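You operate a simulated robot arm through the tools that you are given. There is no shell and no other tool. Be economical: measure what you need, move in short steps, check, and stop when the job is done.

The job below is to be done with a simulated two-armed robot. You get a single attempt, and the scene is never put back.

JOB
Fill the orange mould's two empty pockets with cream discs and close it.
Fine: clamp it with the yellow knob first, set its lid on the pins, then free the clamp. Where these are worked on the way, their far stop is far enough and under half their travel is too little: yellow knob.

The check looks at the end state, three seconds after you hand in, the way a careful person would. Anything else that was tipped, shoved, dropped, spilled or broken makes it a failure. Lids that push on must go on centred and level and be pressed home; caps that screw on are set level and turned clockwise until they are tight.

ROBOT AND FRAMES
Two 7-joint arms with two-finger parallel grippers on one trunk, on a base that drives. Base frame: it is fixed to the floor where the robot stands at the start and does not move with it; the origin is under the middle of the robot, x ahead of it, y to its left, z up; the surface under the hand at the start is at about z = 0.8. Units: m, rad, N and s.
The left shoulder is at the start at [0.05, 0.187, 1.11], the right one opposite. With the tool pointing down near the work surface each hand reaches from about 0.1 to 0.66 m from the robot's upright axis, wherever it stands, measured 20 degrees to its own side. Places, roughly: blue lever [0.6, -0.1, 1]; orange lever [0.6, 0.4, 1]; yellow knob [0.4, 0, 0.9]. Payload 3.43 kg a hand.
The tool frame of a hand sits at the grasp point between the pads (the TCP): z along the fingers, y along the line on which they close. The tips reach 0.03 m beyond it. The gripper opens to 0.094 m. The fingers are 0.028 m wide and 0.01 m thick; the gripper's body (0.05 by 0.096 m) begins 0.055 m behind the TCP.
Orientation is that of the tool frame in the base frame, as [roll, pitch, yaw] about the fixed x, y, z axes, in that order (R = Rz(yaw) Ry(pitch) Rx(roll)). With the fingers straight down and closing along the base's y, the tool's x points along the base's -x, its y along +y and its z along -z.

CONTROLS
- The arms move only by the tool nudge_tool. It takes "left_deltas", "right_deltas" or both (then of equal length, played together; a hand with none holds still); each is text: rows parted by semicolons, each of 6 numbers parted by spaces: the shift along the base's x, y, z in m, then the turn, a rotation vector about the base's x, y, z in rad. In form: dx dy dz ax ay az; .... A call has 1 to 20 rows; each row shifts and turns the commanded pose from where the row before left it. "left_grip" and "right_grip" are, for a hand that has rows, the opening in per cent of the stroke, from 0 (shut) to 100 (fully open), set as the call begins (left out, the last holds). A row lasts 0.2 s, in which the tool goes at most 0.05 m and 0.15 rad; a call with a longer step from one row to the next is refused whole, and so is a gripper value outside its range. A pose out of reach is approached as far as the arm can. The call stops where the force on the tool passes 60 N (or 10 N more than at its start, if that is more) or the arm is blocked; 0.2 s more then pass. Each finger travels about 0.153 m/s and halts on what it meets, pressing with about 34 N; the grip force reading is that of the motor and also rises with nothing between the fingers. The clock runs only during rows and for 0.2 s after the last one: add rows that do not move to give the fingers time. It gives the time, the measured TCP pose, the force on the tool (base axes), the opening and the grip force at its end, in the units of the frame above (readings bear some noise), with the torque about the TCP (base axes, N m) and any sound that the robot's microphone picked up.
- Cameras (640 x 400 px; columns grow to the right, rows downward): "scene" is now at [0.144, 0.0199, 1.27]; the picture's right is [0.21, -0.98, 0.00], its down [-0.56, -0.12, -0.82] and it looks along [0.80, 0.17, -0.58] (base axes); focal length 266 px, centre (320, 200). "left" rides on the left gripper at [0.076, -0.014, -0.103] in its tool frame; the picture's right is [0.18, 0.98, 0.00], its down [-0.75, 0.14, -0.64] and it looks along [-0.63, 0.12, 0.77] (tool axes); focal length 243 px, centre (320, 200). "right" rides on the right gripper at [0.076, 0.014, -0.102] in its tool frame; the picture's right is [-0.18, 0.98, 0.00], its down [-0.75, -0.14, -0.64] and it looks along [-0.63, -0.12, 0.77] (tool axes); focal length 243 px, centre (320, 200). There is no depth. A picture from a camera that has moved, and an enlarged one, comes with that camera's place and axes in the base frame and with its lens.
- snapshot(camera): a new picture of that camera. No time passes.
- lift_body(by): slides the trunk up (or, below 0, down) by that many m; the arms and the scene camera ride with it, the base frame stays. It gives what a move gives, with no picture.
- base_move(legs): drives the robot by 1 to 6 legs, each [ahead, left, turn to the left] in m, m and rad, along the robot's own axes; the way and the turn of a leg run together, so that a leg with both is an arc; at most 1.5 m and 3.142 rad a leg. The arms and the cameras ride along, it lands a little off, and it stops where it bumps. It gives what a move gives.
- head_to(pan, tilt): turns the head with the scene camera to pan (to the left, within 1.396 rad either way) and tilt (down, from -0.506 to 1.204), counted from straight ahead of the robot. It gives what a move gives.
- zoom(camera, box): a new picture of the part [left, top, right, bottom] of that camera's present view, enlarged. No time passes.
- job_done(): hands the job in; it is judged then, once.

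Work in short steps. Places have to be worked out from the pictures, the camera data and where the tool is seen: move nearer, look again, correct. Check each grasp and each placing, and mend what went wrong. You have 120 turns and 92 pictures in all, those below and enlarged ones among them. Open the grippers and draw the arms clear of the work before you hand the job in, unless the task says otherwise; then end with one line.

The tools are called after "Request:" by a JSON object that holds its "op" and its "data". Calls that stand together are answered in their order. nudge_tool: Moves the arms, as the interface text tells. Its arguments: {"type":"object","properties":{"left_deltas":{"type":"string"},"left_grip":{"type":"number"},"right_deltas":{"type":"string"},"right_grip":{"type":"number"}},"required":[]} The other tools are called the same way: lift_body (by) slides the trunk up or down; base_move (legs) drives the base; head_to (pan, tilt) turns the head that bears the scene camera; snapshot (camera) takes a picture; zoom (camera, box) takes an enlarged picture of a part of a camera's view; job_done () hands the job in.

At the start:

```text
clock: 0.0
left_eef_pos: [0.4214, 0.3443, 1.0848]
left_tool_rot: [-3.141, 0.001, -3.14]
left_ft_force: [0.6, 0.7, 0.4]
left_ft_torque: [-0.02, -0.02, 0.0]
left_gripper_width: 0.0942
left_grip_force: 0.1
right_eef_pos: [0.4011, -0.0399, 1.0863]
right_tool_rot: [3.14, 0.0, -3.14]
right_ft_force: [0.4, 0.4, -0.5]
right_ft_torque: [-0.01, -0.01, -0.01]
right_gripper_width: 0.0939
right_grip_force: 0.0
trunk travel left (down, up): [-0.325, 0.107]
robot x, y, heading: [0.002, 0.0014, 0.0]
head pan, tilt: [0.213, 0.614]
```

scene: 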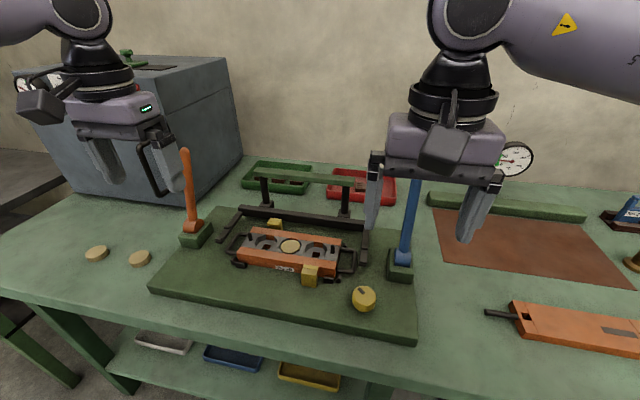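
right: 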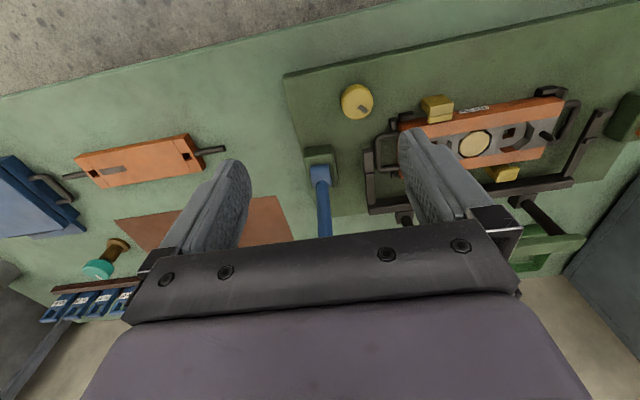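
left: 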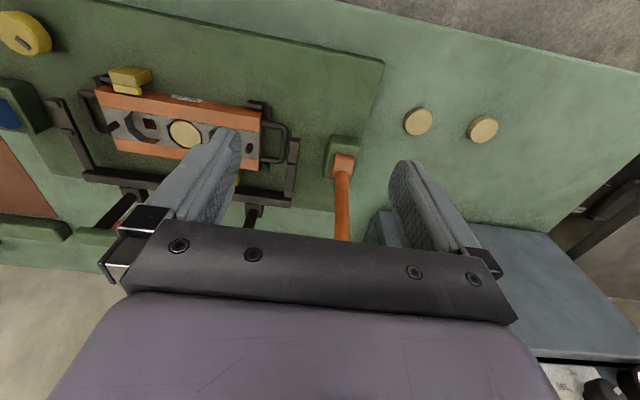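

The mould with a filled middle pocket sits on the green fixture, with two loose cream discs to its left and what looks like an orange lid to its right. I zoom for details.

Request:
{"op": "zoom", "data": {"camera": "scene", "box": [200, 170, 420, 320]}}

Request:
{"op": "zoom", "data": {"camera": "scene", "box": [440, 190, 640, 370]}}

Request:
{"op": "zoom", "data": {"camera": "left", "box": [60, 40, 320, 210]}}

Request:
{"op": "zoom", "data": {"camera": "right", "box": [50, 100, 270, 240]}}

```text
2.67 times, centred on (310, 245) of scene
camera zoom: at [0.144, 0.0199, 1.27], right [0.21, -0.98, 0.0], down [-0.56, -0.12, -0.82], along [0.8, 0.17, -0.58], focal length 709 px, centre (347, 80)
```

zoom: 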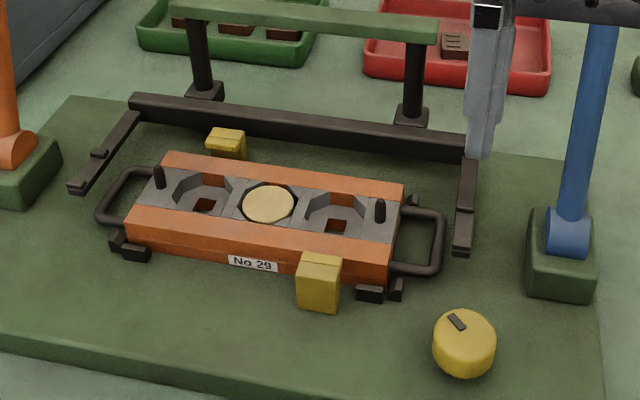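

```text
2.22 times, centred on (540, 280) of scene
camera zoom: at [0.144, 0.0199, 1.27], right [0.21, -0.98, 0.0], down [-0.56, -0.12, -0.82], along [0.8, 0.17, -0.58], focal length 591 px, centre (-169, 22)
```

zoom: 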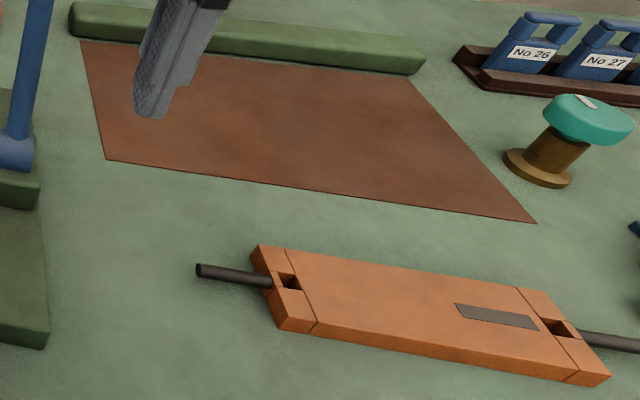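

```text
2.35 times, centred on (190, 125) of left
camera zoom: at [0.3468, 0.331, 1.1881], right [-0.18, 0.98, 0.0], down [0.75, 0.14, 0.64], along [0.63, 0.12, -0.77], focal length 571 px, centre (626, 376)
```

zoom: 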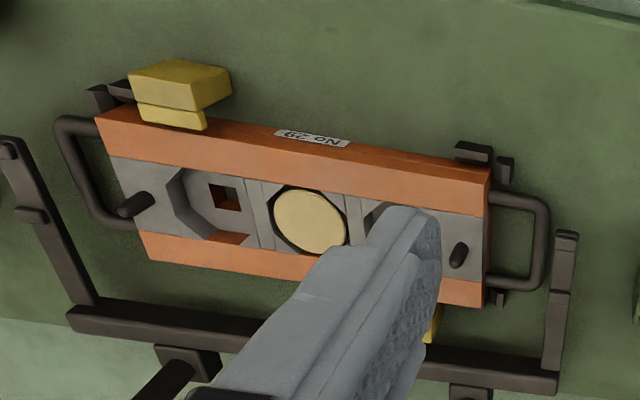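

```text
2.86 times, centred on (160, 170) of right
camera zoom: at [0.3257, -0.0265, 1.1886], right [0.18, 0.98, 0.0], down [0.75, -0.14, 0.64], along [0.63, -0.12, -0.77], focal length 693 px, centre (777, 286)
```

zoom: 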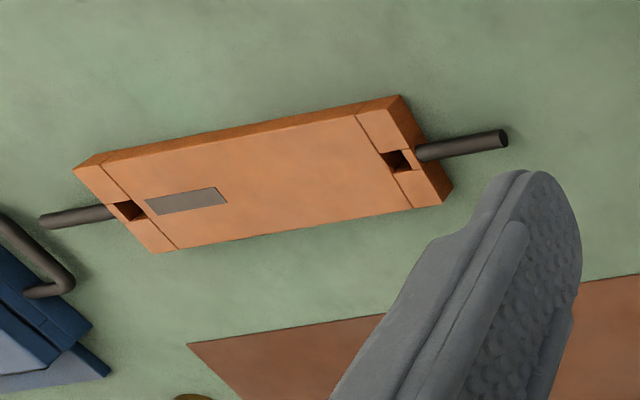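

I estimate: knob at about (0.434, 0.002, 0.875), mould centre (0.532, 0.169, 0.855) along y, pockets at y≈0.115/0.222, discs at (0.468, 0.512) and (0.462, 0.62), lid centre (0.48, −0.37). Move both hands closer to knob and first disc, then look.

Request:
{"op": "nudge_tool", "data": {"left_deltas": "0.0094 0.0336 -0.024 0 0 0;0.0094 0.0336 -0.024 0 0 0;0.0094 0.0336 -0.024 0 0 0;0.0094 0.0336 -0.024 0 0 0;0.0094 0.0336 -0.024 0 0 0", "right_deltas": "0.0066 0.0084 -0.023 0 0 0;0.0066 0.0084 -0.023 0 0 0;0.0066 0.0084 -0.023 0 0 0;0.0066 0.0084 -0.023 0 0 0;0.0066 0.0084 -0.023 0 0 0"}}

Request:
{"op": "snapshot", "data": {"camera": "right"}}

Request:
{"op": "snapshot", "data": {"camera": "left"}}

Request:
{"op": "snapshot", "data": {"camera": "scene"}}

```text
clock: 1.2
left_eef_pos: [0.468, 0.5167, 0.964]
left_tool_rot: [-3.141, 0.001, 3.14]
left_ft_force: [0.4, -0.9, 0.3]
left_ft_torque: [-0.01, 0.0, 0.02]
left_gripper_width: 0.0937
left_grip_force: 0.2
right_eef_pos: [0.4344, 0.0006, 0.9709]
right_tool_rot: [3.14, 0.002, -3.141]
right_ft_force: [0.0, -0.1, 0.4]
right_ft_torque: [0.0, 0.02, 0.02]
right_gripper_width: 0.0942
right_grip_force: 0.0
trunk travel left (down, up): [-0.325, 0.107]
robot x, y, heading: [0.0025, 0.0008, -0.003]
head pan, tilt: [0.213, 0.614]
```

```text
84 pictures are left
camera right: at [0.3596, 0.0155, 1.074], right [0.18, 0.98, 0.0], down [0.75, -0.14, 0.64], along [0.63, -0.12, -0.77], focal length 243 px, centre (320, 200)
```

right: 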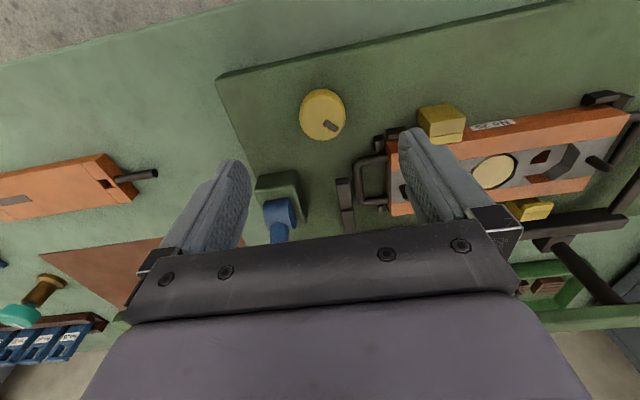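

```text
83 pictures are left
camera left: at [0.3927, 0.5029, 1.0681], right [-0.18, 0.98, 0.0], down [0.75, 0.14, 0.64], along [0.63, 0.12, -0.77], focal length 243 px, centre (320, 200)
```

left: 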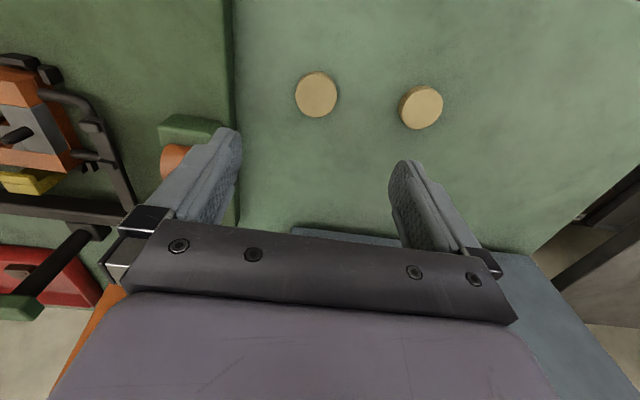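

```text
82 pictures are left
camera scene: at [0.1444, 0.0204, 1.27], right [0.21, -0.98, 0.0], down [-0.56, -0.12, -0.82], along [0.8, 0.17, -0.58], focal length 266 px, centre (320, 200)
```

scene: 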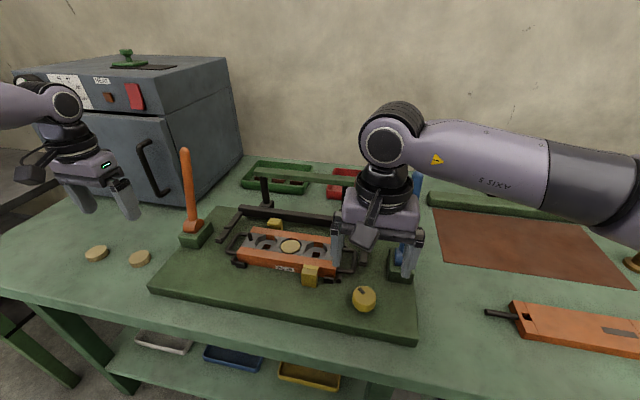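

Knob confirmed at (0.435, 0.003). I lower the right hand around the knob, tips about z=0.857, then close gently.

Request:
{"op": "nudge_tool", "data": {"right_deltas": "0 0.002 -0.03 0 0 0;0 0 -0.03 0 0 0;0 0 -0.024 0 0 0;0 0 0 0 0 0"}}

Request:
{"op": "snapshot", "data": {"camera": "right"}}

Request:
{"op": "zoom", "data": {"camera": "scene", "box": [230, 200, 430, 330]}}

```text
clock: 2.2
left_eef_pos: [0.4682, 0.5155, 0.9666]
left_tool_rot: [3.141, 0.001, -3.14]
left_ft_force: [0.2, 0.0, -0.6]
left_ft_torque: [-0.01, 0.0, -0.03]
left_gripper_width: 0.094
left_grip_force: 0.0
right_eef_pos: [0.4332, 0.0019, 0.8869]
right_tool_rot: [3.139, -0.001, -3.141]
right_ft_force: [-0.5, -0.5, 0.0]
right_ft_torque: [-0.02, -0.02, 0.0]
right_gripper_width: 0.0942
right_grip_force: 0.2
trunk travel left (down, up): [-0.325, 0.107]
robot x, y, heading: [0.0029, -0.0038, -0.004]
head pan, tilt: [0.213, 0.614]
```

```text
81 pictures are left
camera right: at [0.3579, 0.0167, 0.9893], right [0.18, 0.98, 0.0], down [0.75, -0.14, 0.64], along [0.63, -0.12, -0.77], focal length 243 px, centre (320, 200)
```

right: 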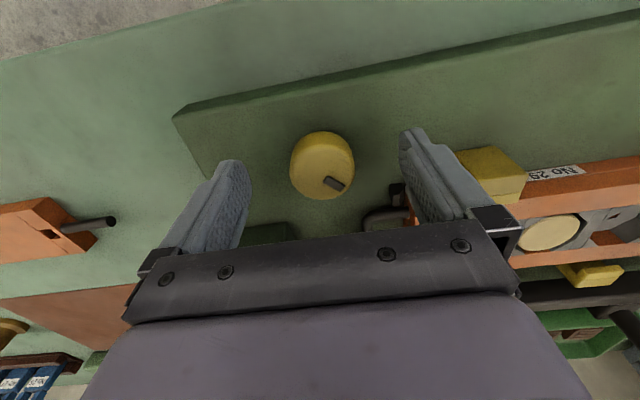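

```text
3.08 times, centred on (330, 265) of scene
camera zoom: at [0.1439, 0.0199, 1.27], right [0.21, -0.98, 0.0], down [-0.56, -0.12, -0.82], along [0.8, 0.17, -0.58], focal length 818 px, centre (289, 0)
```

zoom: 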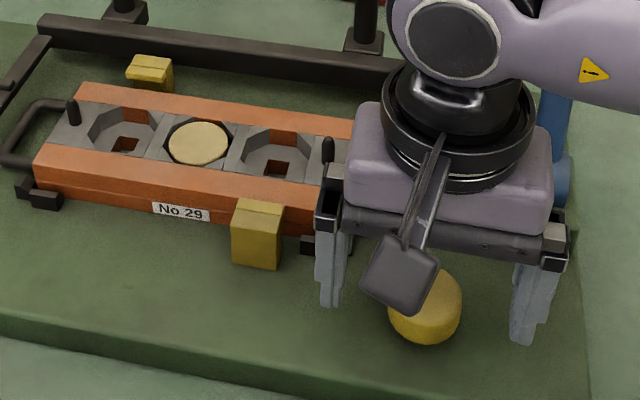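

Knob lies between the fingers. Lower 8 mm more, close, and then try a small clockwise turn.

Request:
{"op": "nudge_tool", "data": {"right_deltas": "0 0.001 -0.01 0 0 0;0 0 0 0 0 0;0 0 0 0 0 0;0 0 0 0 0 0", "right_grip": 0}}

Request:
{"op": "nudge_tool", "data": {"right_deltas": "0 0 0 0 0 -0.1;0 0 0 0 0 -0.1;0 0 0 0 0 -0.1;0 0 0 0 0 0"}}

Request:
{"op": "zoom", "data": {"camera": "scene", "box": [230, 200, 430, 330]}}

```text
clock: 3.2
left_eef_pos: [0.4667, 0.5154, 0.9669]
left_tool_rot: [3.139, 0.004, 3.141]
left_ft_force: [0.0, -0.3, 0.3]
left_ft_torque: [-0.01, -0.01, -0.03]
left_gripper_width: 0.094
left_grip_force: 0.1
right_eef_pos: [0.4341, 0.0017, 0.8779]
right_tool_rot: [3.139, 0.005, 3.138]
right_ft_force: [0.4, -12.9, 29.0]
right_ft_torque: [-0.47, 0.41, -0.12]
right_gripper_width: 0.0412
right_grip_force: 45.3
trunk travel left (down, up): [-0.325, 0.107]
robot x, y, heading: [-0.0019, -0.0003, -0.003]
head pan, tilt: [0.213, 0.614]
```

```text
clock: 4.2
left_eef_pos: [0.4666, 0.5159, 0.9662]
left_tool_rot: [3.14, 0.003, -3.141]
left_ft_force: [-0.8, 0.2, -0.1]
left_ft_torque: [-0.02, -0.01, -0.02]
left_gripper_width: 0.0942
left_grip_force: 0.1
right_eef_pos: [0.4333, 0.0047, 0.8794]
right_tool_rot: [3.134, 0.005, 2.84]
right_ft_force: [3.9, -0.5, 26.3]
right_ft_torque: [-0.65, -0.9, 0.02]
right_gripper_width: 0.0412
right_grip_force: 44.7
trunk travel left (down, up): [-0.325, 0.107]
robot x, y, heading: [-0.0024, 0.0006, -0.001]
head pan, tilt: [0.213, 0.614]
```

```text
3.08 times, centred on (330, 265) of scene
camera zoom: at [0.1423, 0.02, 1.2703], right [0.21, -0.98, 0.0], down [-0.56, -0.12, -0.82], along [0.8, 0.17, -0.58], focal length 818 px, centre (289, 0)
```

zoom: 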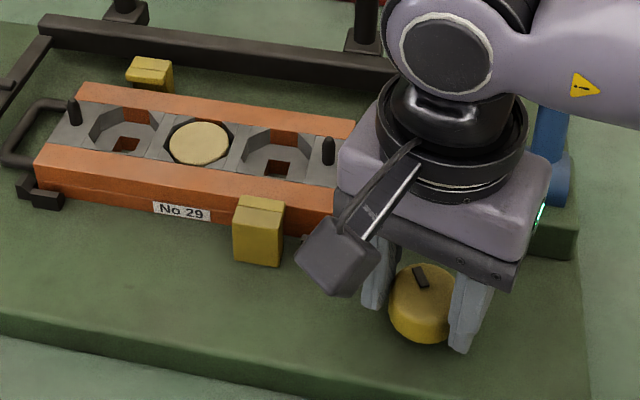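

The jaws appear to inch inward when turning clockwise. There's ~27 N upward load, so I relieve 3 mm while continuing clockwise.

Request:
{"op": "nudge_tool", "data": {"right_deltas": "0 0 0.003 0 0 -0.12;0 0 0 0 0 -0.12;0 0 0 0 0 -0.12;0 0 0 0 0 -0.12;0 0 0 0 0 -0.12;0 0 0 0 0 0"}}

Request:
{"op": "zoom", "data": {"camera": "scene", "box": [230, 200, 430, 330]}}

```text
clock: 5.6
left_eef_pos: [0.4692, 0.5182, 0.9642]
left_tool_rot: [-3.139, 0.002, -3.138]
left_ft_force: [0.2, -0.2, 0.1]
left_ft_torque: [-0.01, 0.02, 0.0]
left_gripper_width: 0.094
left_grip_force: 0.0
right_eef_pos: [0.436, 0.0081, 0.8787]
right_tool_rot: [3.133, -0.003, 2.239]
right_ft_force: [19.4, 31.5, 2.9]
right_ft_torque: [-0.6, -0.71, 0.28]
right_gripper_width: 0.0412
right_grip_force: 44.9
trunk travel left (down, up): [-0.325, 0.107]
robot x, y, heading: [0.0005, 0.0015, -0.001]
head pan, tilt: [0.213, 0.614]
```

```text
3.08 times, centred on (330, 265) of scene
camera zoom: at [0.1457, 0.0232, 1.2697], right [0.21, -0.98, 0.0], down [-0.56, -0.12, -0.82], along [0.8, 0.17, -0.58], focal length 818 px, centre (289, 0)
```

zoom: 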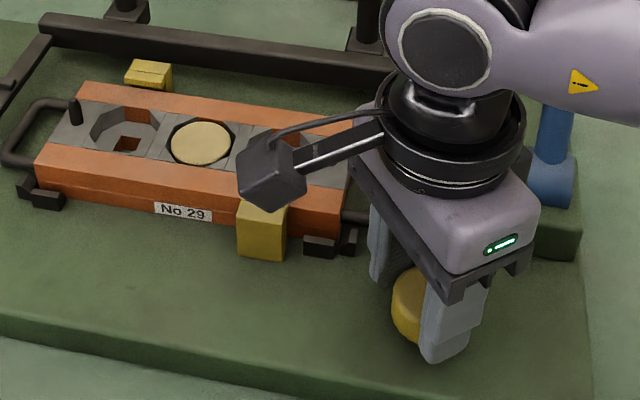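

The jaws are closing. I relieve the side force (shift toward +x,+y) and continue clockwise.

Request:
{"op": "nudge_tool", "data": {"right_deltas": "0.002 0.004 0 0 0 -0.1;0 0 0 0 0 -0.1;0 0 0 0 0 -0.1;0 0 0 0 0 -0.1;0 0 0 0 0 0"}}

Request:
{"op": "zoom", "data": {"camera": "scene", "box": [230, 200, 430, 330]}}

```text
clock: 6.8
left_eef_pos: [0.4681, 0.5166, 0.9639]
left_tool_rot: [-3.139, 0.001, -3.139]
left_ft_force: [-0.4, -0.5, 0.5]
left_ft_torque: [0.01, 0.0, 0.05]
left_gripper_width: 0.0941
left_grip_force: 0.1
right_eef_pos: [0.4394, 0.0099, 0.8788]
right_tool_rot: [3.135, -0.002, 1.837]
right_ft_force: [28.9, 19.4, 7.2]
right_ft_torque: [0.15, 0.06, 0.25]
right_gripper_width: 0.0413
right_grip_force: 44.6
trunk travel left (down, up): [-0.325, 0.107]
robot x, y, heading: [0.0041, -0.0031, 0.001]
head pan, tilt: [0.213, 0.614]
```

```text
3.08 times, centred on (330, 265) of scene
camera zoom: at [0.1462, 0.0218, 1.2697], right [0.21, -0.98, 0.0], down [-0.57, -0.12, -0.82], along [0.8, 0.17, -0.58], focal length 818 px, centre (289, 0)
```

zoom: 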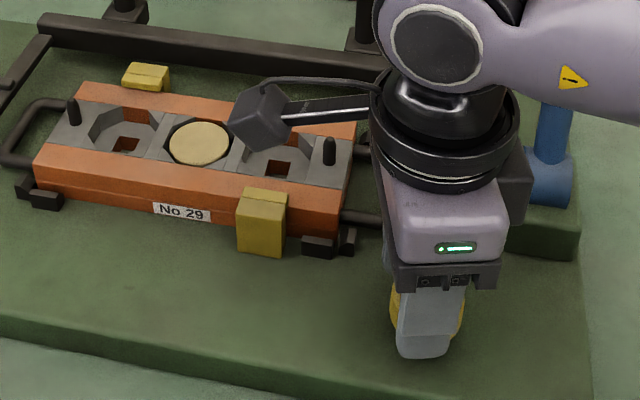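

Continuing clockwise with side-force relief; total so far about 1.3 rad.

Request:
{"op": "nudge_tool", "data": {"right_deltas": "0.003 0.002 0 0 0 -0.1;0 0 0 0 0 -0.1;0 0 0 0 0 -0.1;0 0 0 0 0 -0.1;0 0 0 0 0 0"}}

Request:
{"op": "zoom", "data": {"camera": "scene", "box": [230, 200, 430, 330]}}

```text
clock: 8.0
left_eef_pos: [0.4697, 0.5157, 0.9657]
left_tool_rot: [3.141, 0.001, -3.14]
left_ft_force: [-0.8, 0.8, -0.5]
left_ft_torque: [0.0, -0.04, -0.01]
left_gripper_width: 0.094
left_grip_force: 0.1
right_eef_pos: [0.4422, 0.0091, 0.8782]
right_tool_rot: [3.134, 0.001, 1.438]
right_ft_force: [27.9, 6.4, 3.1]
right_ft_torque: [-0.05, -0.12, 0.84]
right_gripper_width: 0.0417
right_grip_force: 45.0
trunk travel left (down, up): [-0.325, 0.107]
robot x, y, heading: [0.0014, -0.001, -0.0]
head pan, tilt: [0.213, 0.614]
```

```text
3.08 times, centred on (330, 265) of scene
camera zoom: at [0.1463, 0.0205, 1.2696], right [0.21, -0.98, 0.0], down [-0.57, -0.12, -0.82], along [0.8, 0.17, -0.58], focal length 818 px, centre (289, 0)
```

zoom: 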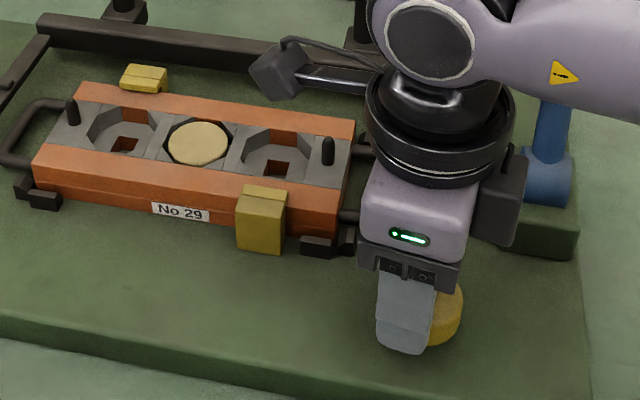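

Torque about z rose to 0.84 N·m, possibly the stop. I recentre in y and push a little more to see whether it still turns.

Request:
{"op": "nudge_tool", "data": {"right_deltas": "0.002 -0.004 0 0 0 -0.1;0 0 0 0 0 -0.1;0 0 0 0 0 0"}}

Request:
{"op": "zoom", "data": {"camera": "scene", "box": [230, 200, 430, 330]}}

```text
clock: 8.8
left_eef_pos: [0.4689, 0.5158, 0.9656]
left_tool_rot: [3.142, 0.0, -3.14]
left_ft_force: [0.1, -0.3, -0.3]
left_ft_torque: [0.02, 0.01, 0.01]
left_gripper_width: 0.0941
left_grip_force: 0.0
right_eef_pos: [0.4428, 0.0066, 0.8774]
right_tool_rot: [3.138, 0.001, 1.239]
right_ft_force: [19.0, 4.8, -1.8]
right_ft_torque: [0.57, -0.59, 0.72]
right_gripper_width: 0.0413
right_grip_force: 45.0
trunk travel left (down, up): [-0.325, 0.107]
robot x, y, heading: [-0.0026, -0.0032, 0.002]
head pan, tilt: [0.213, 0.614]
```

```text
3.08 times, centred on (330, 265) of scene
camera zoom: at [0.1457, 0.0203, 1.2697], right [0.21, -0.98, 0.0], down [-0.56, -0.12, -0.82], along [0.8, 0.17, -0.58], focal length 818 px, centre (289, 0)
```

zoom: 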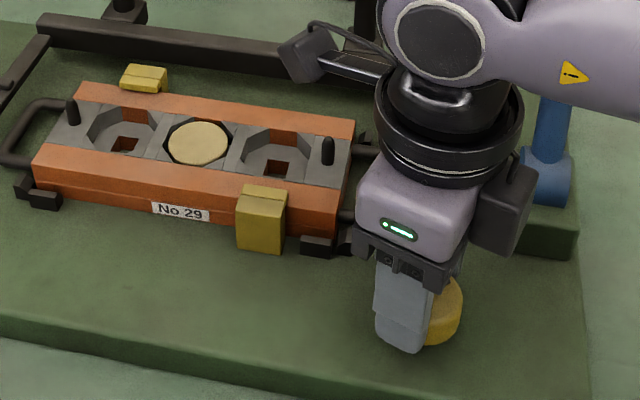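

Jaws no longer move and torque stays flat while pads slip: at the stop. I open, rise, and rotate back, then check the clamp.

Request:
{"op": "nudge_tool", "data": {"right_deltas": "0 0 0 0 0 0;0 0 0 0 0 0;0 0 0.03 0 0 0;0 0 0.04 0 0 0;0 0 0.04 0 0 0;0 0 0.04 0 0 0.1;-0.01 -0.04 0 0 0 0.15;-0.01 -0.04 0 0 0 0.15;-0.01 -0.04 0 0 0 0.15;-0.01 -0.04 0 0 0 0.15;0 -0.04 0 0 0 0.15;0 -0.04 0 0 0 0.15;0 -0.03 0 0 0 0.15;0 -0.03 0 0 0 0.15;0 0 0 0 0 0.15;0 0 0 0 0 0.15;0 0 0 0 0 0.15;0 0 0 0 0 0.15", "right_grip": 100}}

Request:
{"op": "zoom", "data": {"camera": "scene", "box": [200, 190, 400, 320]}}

Request:
{"op": "zoom", "data": {"camera": "scene", "box": [70, 220, 190, 290]}}

Request:
{"op": "snapshot", "data": {"camera": "right"}}

```text
clock: 12.6
left_eef_pos: [0.4666, 0.5168, 0.9663]
left_tool_rot: [-3.141, 0.001, -3.141]
left_ft_force: [-0.2, 0.1, 0.5]
left_ft_torque: [0.02, 0.03, -0.01]
left_gripper_width: 0.0939
left_grip_force: 0.0
right_eef_pos: [0.4012, -0.2933, 1.0287]
right_tool_rot: [3.138, 0.001, 3.14]
right_ft_force: [-0.4, 0.4, 0.4]
right_ft_torque: [-0.01, 0.0, 0.0]
right_gripper_width: 0.094
right_grip_force: 0.0
trunk travel left (down, up): [-0.325, 0.107]
robot x, y, heading: [-0.0021, -0.0014, -0.003]
head pan, tilt: [0.213, 0.614]
```

```text
3.08 times, centred on (300, 255) of scene
camera zoom: at [0.144, 0.0199, 1.27], right [0.21, -0.98, 0.0], down [-0.56, -0.12, -0.82], along [0.8, 0.17, -0.58], focal length 818 px, centre (382, 31)
```

zoom: 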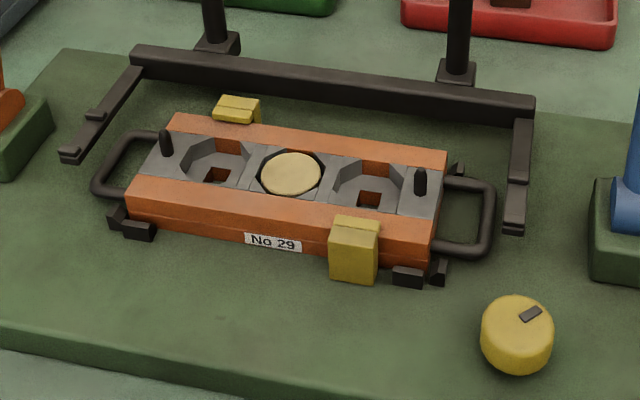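

```text
5.33 times, centred on (130, 255) of scene
camera zoom: at [0.144, 0.0199, 1.27], right [0.21, -0.98, 0.0], down [-0.56, -0.12, -0.82], along [0.8, 0.17, -0.58], focal length 1418 px, centre (1333, -93)
```

zoom: 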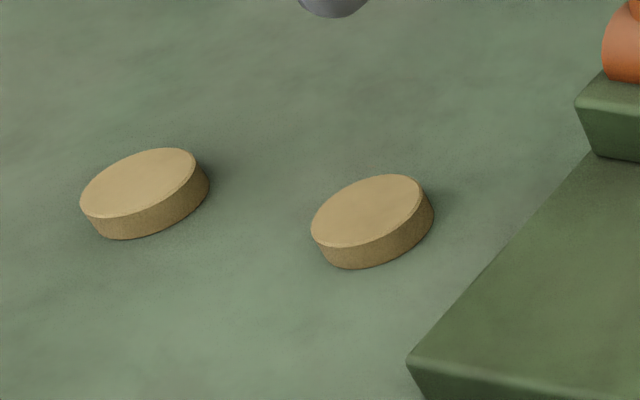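

```text
72 pictures are left
camera right: at [0.3256, -0.2791, 1.1324], right [0.18, 0.98, 0.0], down [0.75, -0.14, 0.64], along [0.63, -0.12, -0.77], focal length 243 px, centre (320, 200)
```

right: 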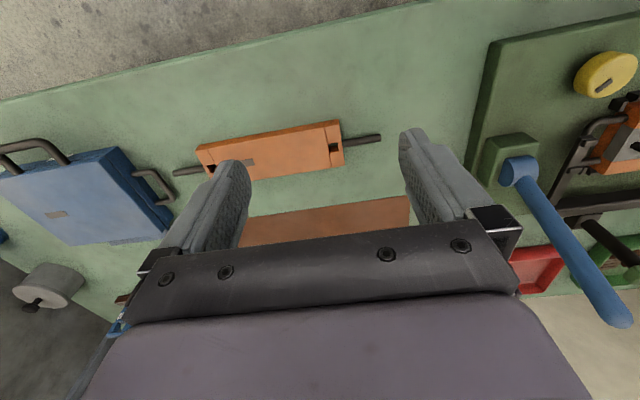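

The clamp is on (both jaws moved in, knob turned ~90°). Discs are ~41 mm across, ~12 mm thick. Lower the left hand toward disc A at (0.468, 0.513).

Request:
{"op": "nudge_tool", "data": {"left_deltas": "0.001 -0.003 -0.04 0 0 0;0 0 -0.04 0 0 0;0 0 -0.035 0 0 0;0 0 0 0 0 0"}}

Request:
{"op": "snapshot", "data": {"camera": "left"}}

Request:
{"op": "zoom", "data": {"camera": "scene", "box": [60, 180, 220, 280]}}

```text
clock: 13.6
left_eef_pos: [0.4703, 0.5093, 0.8495]
left_tool_rot: [-3.141, 0.001, -3.14]
left_ft_force: [0.2, 0.3, -0.5]
left_ft_torque: [-0.01, 0.02, -0.01]
left_gripper_width: 0.094
left_grip_force: 0.1
right_eef_pos: [0.4023, -0.2931, 1.0285]
right_tool_rot: [3.139, -0.001, 3.14]
right_ft_force: [0.4, -0.1, -0.3]
right_ft_torque: [-0.05, 0.0, 0.0]
right_gripper_width: 0.0941
right_grip_force: 0.1
trunk travel left (down, up): [-0.325, 0.107]
robot x, y, heading: [-0.002, 0.0017, 0.004]
head pan, tilt: [0.213, 0.614]
```

```text
71 pictures are left
camera left: at [0.3947, 0.496, 0.9516], right [-0.18, 0.98, 0.0], down [0.75, 0.14, 0.64], along [0.63, 0.12, -0.77], focal length 243 px, centre (320, 200)
```

left: 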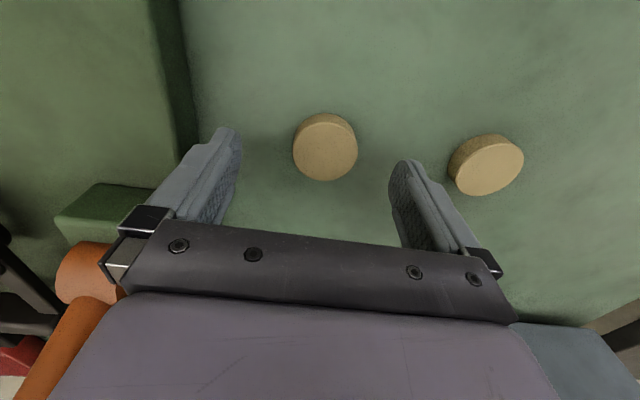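

```text
4.00 times, centred on (140, 230) of scene
camera zoom: at [0.1439, 0.0199, 1.27], right [0.21, -0.98, 0.0], down [-0.56, -0.12, -0.82], along [0.8, 0.17, -0.58], focal length 1063 px, centre (1040, 80)
```

zoom: 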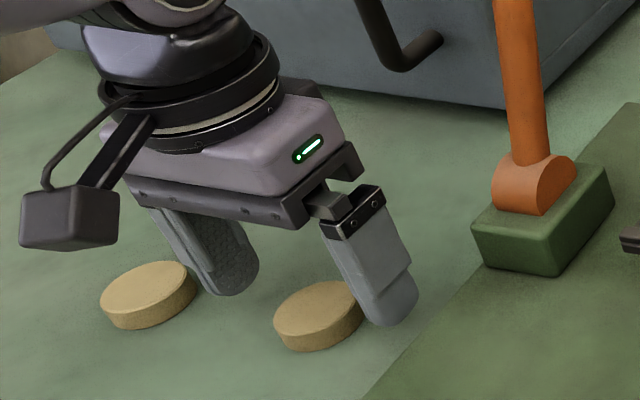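

Disc centre comes out at (0.469, 0.514); shift and lower to tips ~6 mm below the disc's top, then close.

Request:
{"op": "nudge_tool", "data": {"left_deltas": "-0.001 0.004 -0.007 0 0 0;0 0 -0.006 0 0 0;0 0 0 0 0 0"}}

Request:
{"op": "nudge_tool", "data": {"left_deltas": "0 0 0 0 0 0;0 0 0 0 0 0;0 0 0 0 0 0", "left_grip": 0}}

Request:
{"op": "zoom", "data": {"camera": "scene", "box": [60, 180, 220, 280]}}

```text
clock: 14.4
left_eef_pos: [0.4693, 0.5147, 0.8367]
left_tool_rot: [-3.141, 0.002, -3.139]
left_ft_force: [0.3, -0.3, 0.7]
left_ft_torque: [0.05, 0.01, 0.02]
left_gripper_width: 0.094
left_grip_force: 0.0
right_eef_pos: [0.4016, -0.2928, 1.0294]
right_tool_rot: [3.139, 0.0, 3.14]
right_ft_force: [-0.4, -1.1, -0.3]
right_ft_torque: [-0.01, 0.02, -0.01]
right_gripper_width: 0.0939
right_grip_force: 0.0
trunk travel left (down, up): [-0.325, 0.107]
robot x, y, heading: [0.0004, 0.0008, 0.001]
head pan, tilt: [0.213, 0.614]
```

```text
clock: 15.2
left_eef_pos: [0.4687, 0.5135, 0.8369]
left_tool_rot: [-3.141, 0.003, -3.14]
left_ft_force: [-0.3, 0.9, -0.4]
left_ft_torque: [0.02, -0.02, -0.02]
left_gripper_width: 0.0401
left_grip_force: 34.5
right_eef_pos: [0.4006, -0.2942, 1.0282]
right_tool_rot: [3.14, 0.0, -3.141]
right_ft_force: [-0.6, 0.4, 0.1]
right_ft_torque: [0.0, 0.03, -0.02]
right_gripper_width: 0.094
right_grip_force: 0.0
trunk travel left (down, up): [-0.325, 0.107]
robot x, y, heading: [0.0016, -0.0013, 0.004]
head pan, tilt: [0.213, 0.614]
```

```text
4.00 times, centred on (140, 230) of scene
camera zoom: at [0.144, 0.02, 1.27], right [0.21, -0.98, 0.0], down [-0.56, -0.12, -0.82], along [0.8, 0.17, -0.58], focal length 1063 px, centre (1040, 80)
```

zoom: 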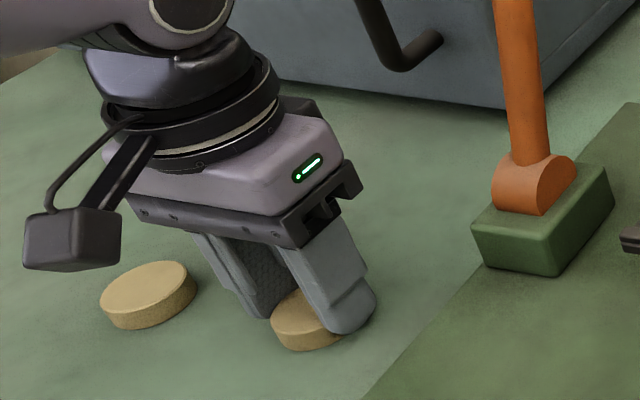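

Disc gripped at 40 mm. Lift, carry along x≈0.44 clear of the orange lever, then over the mould's left pocket region and look.

Request:
{"op": "nudge_tool", "data": {"left_deltas": "0 0 0.04 0 0 0;0 0 0.04 0 0 0;-0.02 0 0.04 0 0 0;-0.01 -0.045 0 0 0 0;0 -0.048 0 0 0 0;0 -0.048 0 0 0 0;0 -0.048 0 0 0 0;0 -0.048 0 0 0 0;0.03 -0.038 0 0 0 0;0.04 -0.014 0 0 0 0;0.02 0 0 0 0 0;0 0 0 0 0 0"}}

Request:
{"op": "snapshot", "data": {"camera": "left"}}

Request:
{"op": "zoom", "data": {"camera": "scene", "box": [200, 170, 400, 300]}}

```text
clock: 17.8
left_eef_pos: [0.521, 0.2334, 0.9594]
left_tool_rot: [-3.141, 0.002, -3.14]
left_ft_force: [-0.5, 0.3, -0.3]
left_ft_torque: [0.0, 0.04, 0.01]
left_gripper_width: 0.04
left_grip_force: 33.5
left hand out of reach, approached as far as the arm can: row 11
right_eef_pos: [0.4007, -0.293, 1.029]
right_tool_rot: [3.139, -0.001, 3.14]
right_ft_force: [-0.4, -0.2, -0.5]
right_ft_torque: [0.0, 0.02, 0.0]
right_gripper_width: 0.0937
right_grip_force: 0.1
trunk travel left (down, up): [-0.325, 0.107]
robot x, y, heading: [-0.0, -0.0012, -0.005]
head pan, tilt: [0.213, 0.614]
```

```text
68 pictures are left
camera left: at [0.4451, 0.2196, 1.0615], right [-0.19, 0.98, 0.0], down [0.75, 0.14, 0.64], along [0.63, 0.12, -0.77], focal length 243 px, centre (320, 200)
```

left: 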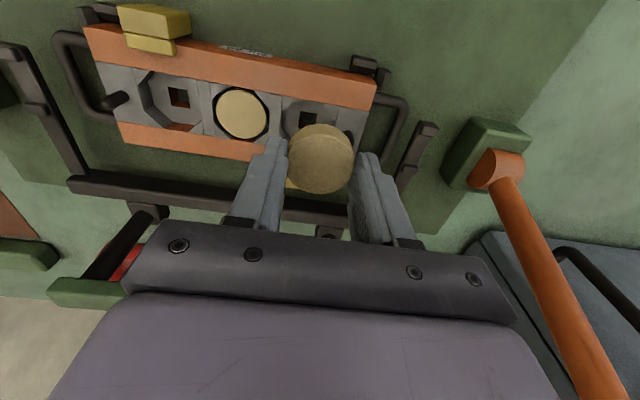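

```text
3.08 times, centred on (300, 235) of scene
camera zoom: at [0.1441, 0.0199, 1.27], right [0.21, -0.98, 0.0], down [-0.56, -0.12, -0.82], along [0.8, 0.17, -0.58], focal length 818 px, centre (382, 92)
```

zoom: 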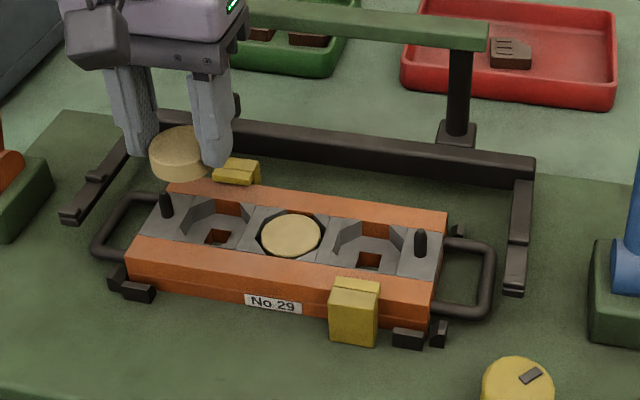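

The arm is at its reach limit at x=0.521. I pull the hand back 5 cm and drive the base 5 cm ahead.

Request:
{"op": "nudge_tool", "data": {"left_deltas": "-0.03 0 0 0 0 0;-0.03 0 0 0 0 0;0 0 0 0 0 0"}}

Request:
{"op": "base_move", "data": {"legs": [[0.06, 0, 0]]}}

Request:
{"op": "snapshot", "data": {"camera": "left"}}

Request:
{"op": "snapshot", "data": {"camera": "scene"}}

```text
clock: 18.6
left_eef_pos: [0.4606, 0.2338, 0.9598]
left_tool_rot: [-3.141, 0.001, -3.139]
left_ft_force: [-0.5, -0.1, -0.7]
left_ft_torque: [-0.02, -0.02, 0.03]
left_gripper_width: 0.04
left_grip_force: 34.0
right_eef_pos: [0.4029, -0.2929, 1.0298]
right_tool_rot: [3.14, -0.001, 3.14]
right_ft_force: [0.7, 0.2, 0.7]
right_ft_torque: [0.0, 0.02, -0.03]
right_gripper_width: 0.0939
right_grip_force: 0.0
trunk travel left (down, up): [-0.325, 0.107]
robot x, y, heading: [0.0001, 0.0037, -0.003]
head pan, tilt: [0.213, 0.614]
```

```text
clock: 19.6
left_eef_pos: [0.5204, 0.233, 0.9602]
left_tool_rot: [3.141, 0.001, 3.141]
left_ft_force: [-0.3, 0.1, 0.0]
left_ft_torque: [0.05, 0.01, 0.03]
left_gripper_width: 0.0399
left_grip_force: 33.9
right_eef_pos: [0.4627, -0.2931, 1.028]
right_tool_rot: [3.139, -0.001, 3.139]
right_ft_force: [-0.3, -1.2, -0.6]
right_ft_torque: [-0.01, 0.0, 0.01]
right_gripper_width: 0.0942
right_grip_force: 0.0
trunk travel left (down, up): [-0.325, 0.107]
robot x, y, heading: [0.0586, -0.0004, 0.004]
head pan, tilt: [0.213, 0.614]
```

```text
66 pictures are left
camera left: at [0.4454, 0.2189, 1.0619], right [-0.18, 0.98, 0.0], down [0.75, 0.14, 0.64], along [0.63, 0.12, -0.77], focal length 243 px, centre (320, 200)
```

left: 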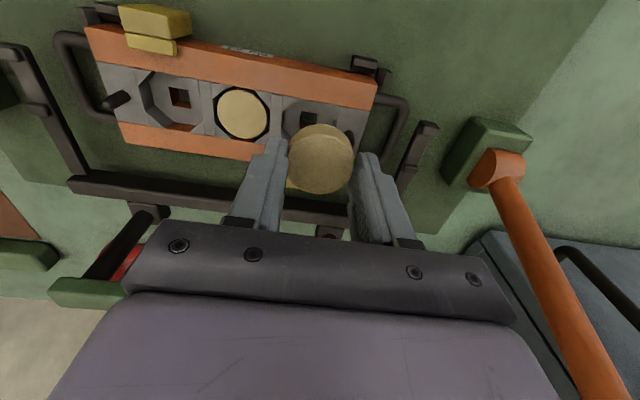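

```text
65 pictures are left
camera scene: at [0.2051, 0.0199, 1.2699], right [0.21, -0.98, 0.0], down [-0.56, -0.12, -0.82], along [0.8, 0.17, -0.58], focal length 266 px, centre (320, 200)
```

scene: 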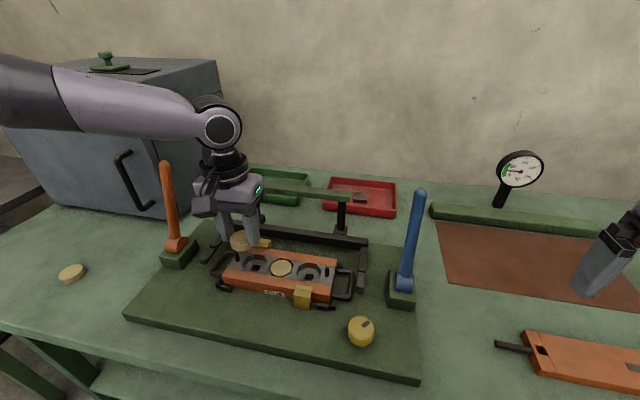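

Middle disc triangulates to (0.533, 0.167, 0.855), pocket pitch ≈0.054, so the left pocket is ≈(0.533, 0.221). Move the disc above it, bottom ~15 mm clear, and check.

Request:
{"op": "nudge_tool", "data": {"left_deltas": "0.006 -0.006 -0.018 0 0 0;0.006 -0.005 -0.018 0 0 0;0 0 -0.018 0 0 0;0 0 0 0 0 0"}}

Request:
{"op": "zoom", "data": {"camera": "left", "box": [100, 20, 440, 230]}}

Request:
{"op": "zoom", "data": {"camera": "scene", "box": [200, 220, 360, 320]}}

```text
clock: 20.6
left_eef_pos: [0.5332, 0.2208, 0.9049]
left_tool_rot: [3.142, 0.002, 3.141]
left_ft_force: [0.0, 0.3, 0.2]
left_ft_torque: [0.01, -0.03, -0.02]
left_gripper_width: 0.04
left_grip_force: 33.5
right_eef_pos: [0.4603, -0.2932, 1.0298]
right_tool_rot: [3.14, -0.002, 3.139]
right_ft_force: [1.0, 0.4, 0.1]
right_ft_torque: [0.01, -0.03, 0.01]
right_gripper_width: 0.094
right_grip_force: 0.1
trunk travel left (down, up): [-0.325, 0.107]
robot x, y, heading: [0.0615, 0.0008, 0.003]
head pan, tilt: [0.213, 0.614]
```

```text
1.88 times, centred on (270, 125) of left
camera zoom: at [0.4576, 0.2075, 1.0078], right [-0.18, 0.98, 0.0], down [0.75, 0.14, 0.64], along [0.63, 0.12, -0.77], focal length 457 px, centre (414, 341)
```

zoom: 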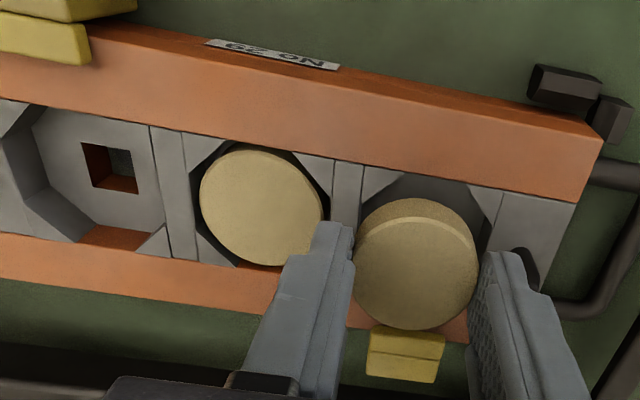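

```text
4.00 times, centred on (280, 270) of scene
camera zoom: at [0.2043, 0.0199, 1.27], right [0.21, -0.98, 0.0], down [-0.56, -0.12, -0.82], along [0.8, 0.17, -0.58], focal length 1063 px, centre (480, -80)
```

zoom: 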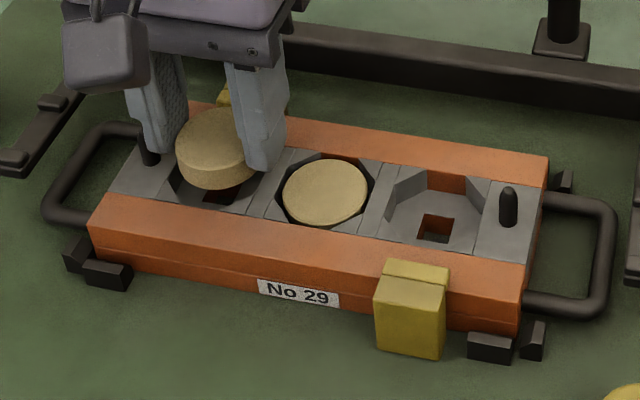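

Pockets come out at y≈0.1115/0.168/0.2245, x≈0.5335. The pin is too close to the finger when closing along y, and the rear jaw is behind this pocket, so I rise and rotate 45° for finger clearance.

Request:
{"op": "nudge_tool", "data": {"left_deltas": "0 0 0.025 0 0 0;0 0.0037 0 0 0 0.131;0 0 0 0 0 0.131;0 0 0 0 0 0.131;0 0 0 0 0 0.131;0 0 0 0 0 0.131;0 0 0 0 0 0.131;0 0 -0.02 0 0 0;0 0 0 0 0 0"}}

Request:
{"op": "zoom", "data": {"camera": "left", "box": [160, 20, 480, 220]}}

Request:
{"op": "zoom", "data": {"camera": "scene", "box": [200, 220, 360, 320]}}

```text
clock: 22.6
left_eef_pos: [0.5326, 0.2243, 0.9111]
left_tool_rot: [3.141, 0.001, -2.353]
left_ft_force: [0.1, 0.1, 0.0]
left_ft_torque: [-0.02, 0.03, 0.0]
left_gripper_width: 0.0401
left_grip_force: 33.9
right_eef_pos: [0.4611, -0.293, 1.0296]
right_tool_rot: [3.14, 0.0, 3.14]
right_ft_force: [-0.3, 1.0, 0.3]
right_ft_torque: [0.01, -0.01, 0.02]
right_gripper_width: 0.0937
right_grip_force: 0.1
trunk travel left (down, up): [-0.325, 0.107]
robot x, y, heading: [0.0641, -0.0001, 0.003]
head pan, tilt: [0.213, 0.614]
```

```text
2.00 times, centred on (320, 120) of left
camera zoom: at [0.4894, 0.1619, 1.0128], right [-0.83, 0.56, 0.0], down [0.43, 0.63, 0.64], along [0.36, 0.53, -0.77], focal length 485 px, centre (320, 360)
```

zoom: 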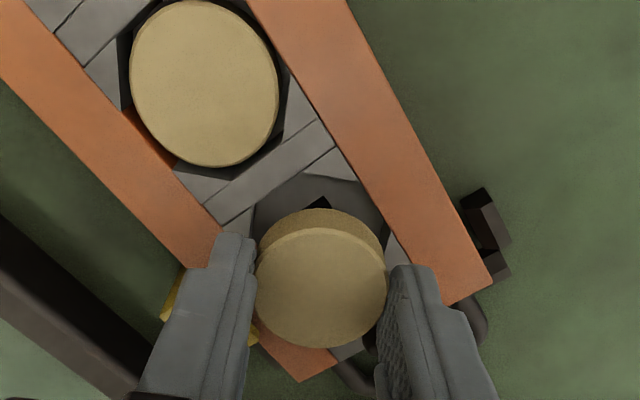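

```text
4.00 times, centred on (280, 270) of scene
camera zoom: at [0.2043, 0.0199, 1.27], right [0.21, -0.98, 0.0], down [-0.56, -0.12, -0.82], along [0.8, 0.17, -0.58], focal length 1063 px, centre (480, -80)
```

zoom: 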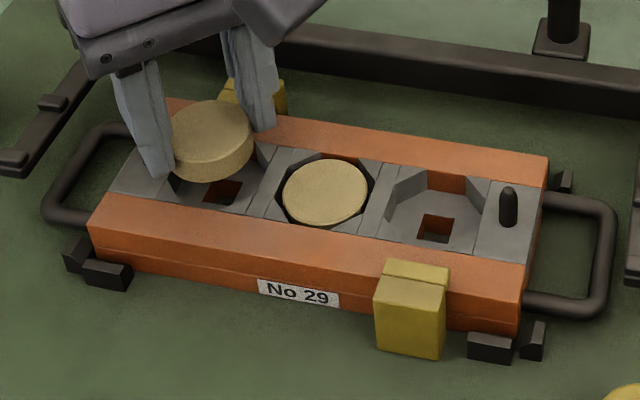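

Alignment looks consistent (disc over (0.531, 0.223)). Lower until the disc is ~6 mm into the pocket, watching force.

Request:
{"op": "nudge_tool", "data": {"left_deltas": "0.001 0 -0.01 0 0 0;0 0 -0.008 0 0 0;0 0 -0.005 0 0 0;0 0 0 0 0 0"}}

Request:
{"op": "zoom", "data": {"camera": "scene", "box": [200, 220, 360, 320]}}

Request:
{"op": "zoom", "data": {"camera": "left", "box": [160, 20, 480, 220]}}

```text
clock: 23.6
left_eef_pos: [0.5329, 0.2251, 0.8901]
left_tool_rot: [-3.138, 0.006, -2.354]
left_ft_force: [-1.5, 3.7, 21.2]
left_ft_torque: [0.34, 0.59, -0.28]
left_gripper_width: 0.0402
left_grip_force: 34.5
right_eef_pos: [0.4594, -0.2944, 1.0292]
right_tool_rot: [3.14, 0.001, 3.14]
right_ft_force: [0.3, 0.0, 0.3]
right_ft_torque: [0.01, 0.05, 0.02]
right_gripper_width: 0.0936
right_grip_force: 0.1
trunk travel left (down, up): [-0.325, 0.107]
robot x, y, heading: [0.0613, -0.0027, -0.001]
head pan, tilt: [0.213, 0.614]
```

```text
4.00 times, centred on (280, 270) of scene
camera zoom: at [0.2026, 0.0195, 1.2706], right [0.21, -0.98, 0.0], down [-0.56, -0.12, -0.82], along [0.8, 0.17, -0.58], focal length 1063 px, centre (480, -80)
```

zoom: 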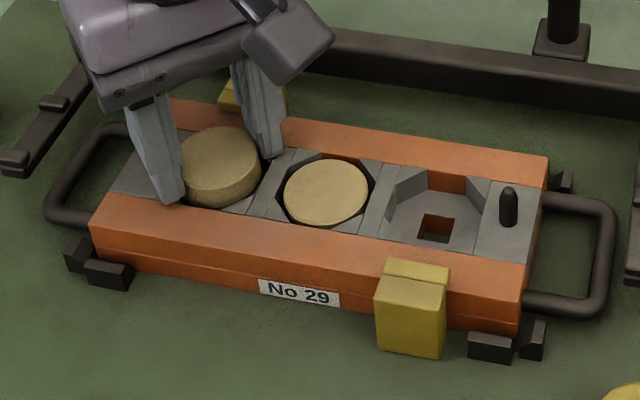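

```text
2.00 times, centred on (320, 120) of left
camera zoom: at [0.4899, 0.1613, 0.9927], right [-0.83, 0.56, 0.0], down [0.43, 0.63, 0.65], along [0.37, 0.53, -0.76], focal length 485 px, centre (320, 360)
```

zoom: 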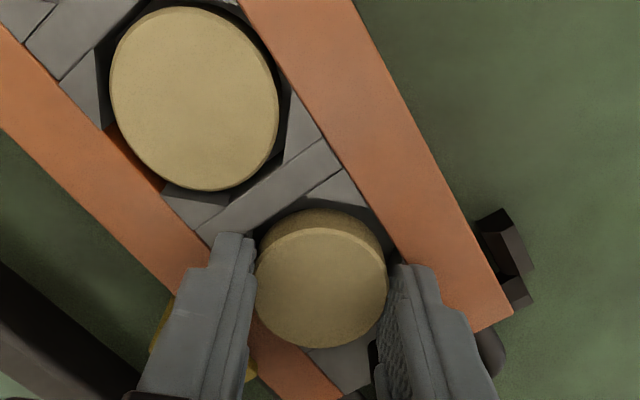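

Torque says a fingertip rests on the front rim, so the disc is ~6 mm inside the pocket. I relieve 1 mm, open just to ~49 mm so it drops in, and rise.

Request:
{"op": "nudge_tool", "data": {"left_deltas": "0 0 0.002 0 0 0;0 0 0 0 0 0"}}

Request:
{"op": "nudge_tool", "data": {"left_deltas": "0 0 0.0005 0 0 0;0 0 0 0 0 0;0 0 0.01 0 0 0;0 0 0.03 0 0 0;0 0 0.03 0 0 0;0 0 0 0 0 0", "left_grip": 52}}

Request:
{"op": "zoom", "data": {"camera": "scene", "box": [200, 220, 360, 320]}}

Request:
{"op": "snapshot", "data": {"camera": "left"}}

```text
clock: 24.2
left_eef_pos: [0.5333, 0.2251, 0.8893]
left_tool_rot: [-3.14, 0.004, -2.353]
left_ft_force: [2.0, 3.3, 16.4]
left_ft_torque: [0.22, 0.36, -0.11]
left_gripper_width: 0.04
left_grip_force: 34.2
right_eef_pos: [0.4602, -0.2933, 1.0286]
right_tool_rot: [3.139, 0.003, 3.14]
right_ft_force: [-1.2, 0.5, 0.1]
right_ft_torque: [-0.01, -0.02, 0.02]
right_gripper_width: 0.094
right_grip_force: 0.0
trunk travel left (down, up): [-0.325, 0.107]
robot x, y, heading: [0.0559, -0.0028, -0.002]
head pan, tilt: [0.213, 0.614]
```

```text
clock: 25.6
left_eef_pos: [0.5333, 0.225, 0.9598]
left_tool_rot: [3.141, 0.002, -2.355]
left_ft_force: [-0.7, 0.0, 0.9]
left_ft_torque: [-0.01, 0.01, 0.02]
left_gripper_width: 0.0486
left_grip_force: 0.0
right_eef_pos: [0.4617, -0.2938, 1.028]
right_tool_rot: [3.139, 0.0, 3.14]
right_ft_force: [-0.1, -0.4, -0.9]
right_ft_torque: [-0.01, 0.0, 0.0]
right_gripper_width: 0.0939
right_grip_force: 0.0
trunk travel left (down, up): [-0.325, 0.107]
robot x, y, heading: [0.0577, -0.0016, 0.004]
head pan, tilt: [0.213, 0.614]
```

```text
4.00 times, centred on (280, 270) of scene
camera zoom: at [0.2044, 0.0199, 1.27], right [0.21, -0.98, 0.0], down [-0.56, -0.12, -0.82], along [0.8, 0.17, -0.58], focal length 1063 px, centre (480, -80)
```

zoom: 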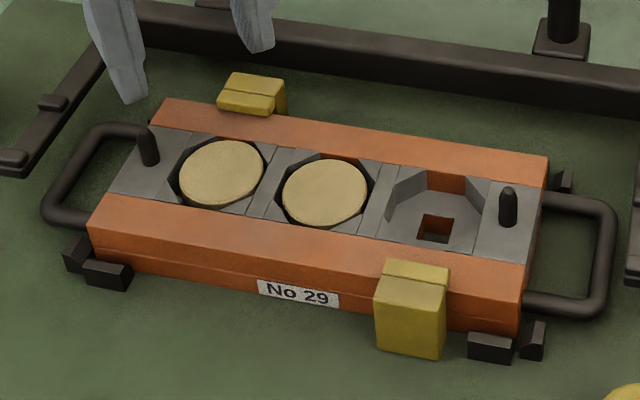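

```text
57 pictures are left
camera left: at [0.4908, 0.1619, 1.0622], right [-0.83, 0.56, 0.0], down [0.43, 0.63, 0.64], along [0.36, 0.53, -0.77], focal length 243 px, centre (320, 200)
```

left: 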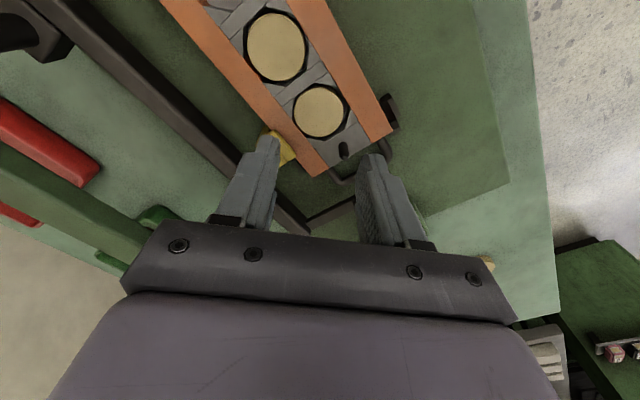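

Disc 1 is seated flush. Now go for disc B: back off, rotate back, travel along x≈0.44 to y≈0.62.

Request:
{"op": "nudge_tool", "data": {"left_deltas": "-0.03 0 0.005 0 0 -0.131;-0.03 0 0 0 0 -0.131;-0.03 0 0 0 0 -0.131;0 0 0 0 0 -0.131;0 0.03 0 0 0 -0.131;0 0.045 0 0 0 -0.131;0 0.048 0 0 0 0;0 0.048 0 0 0 0;0 0.048 0 0 0 0;0 0.048 0 0 0 0;0 0.048 0 0 0 0;0 0.045 0 0 0 0;0.017 0.035 0 0 0 0;0 0 -0.03 0 0 0;0 0 -0.03 0 0 0;0 0 0 0 0 0", "left_grip": 100}}

Request:
{"op": "snapshot", "data": {"camera": "left"}}

```text
clock: 29.0
left_eef_pos: [0.4591, 0.6195, 0.904]
left_tool_rot: [3.141, 0.002, -3.141]
left_ft_force: [0.4, -0.4, 0.5]
left_ft_torque: [-0.03, 0.0, -0.03]
left_gripper_width: 0.0941
left_grip_force: 0.2
right_eef_pos: [0.4612, -0.2923, 1.0285]
right_tool_rot: [3.141, 0.0, 3.139]
right_ft_force: [-0.1, 0.8, 0.5]
right_ft_torque: [-0.02, -0.02, 0.0]
right_gripper_width: 0.0939
right_grip_force: 0.0
trunk travel left (down, up): [-0.325, 0.107]
robot x, y, heading: [0.0589, -0.0008, 0.002]
head pan, tilt: [0.213, 0.614]
```

```text
56 pictures are left
camera left: at [0.3841, 0.6059, 1.0076], right [-0.18, 0.98, 0.0], down [0.75, 0.14, 0.64], along [0.63, 0.12, -0.77], focal length 243 px, centre (320, 200)
```

left: 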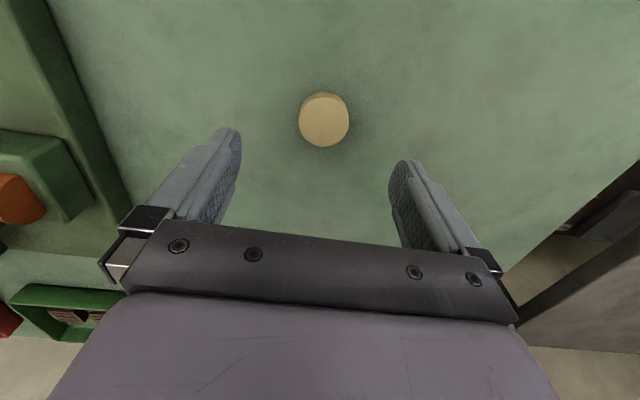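

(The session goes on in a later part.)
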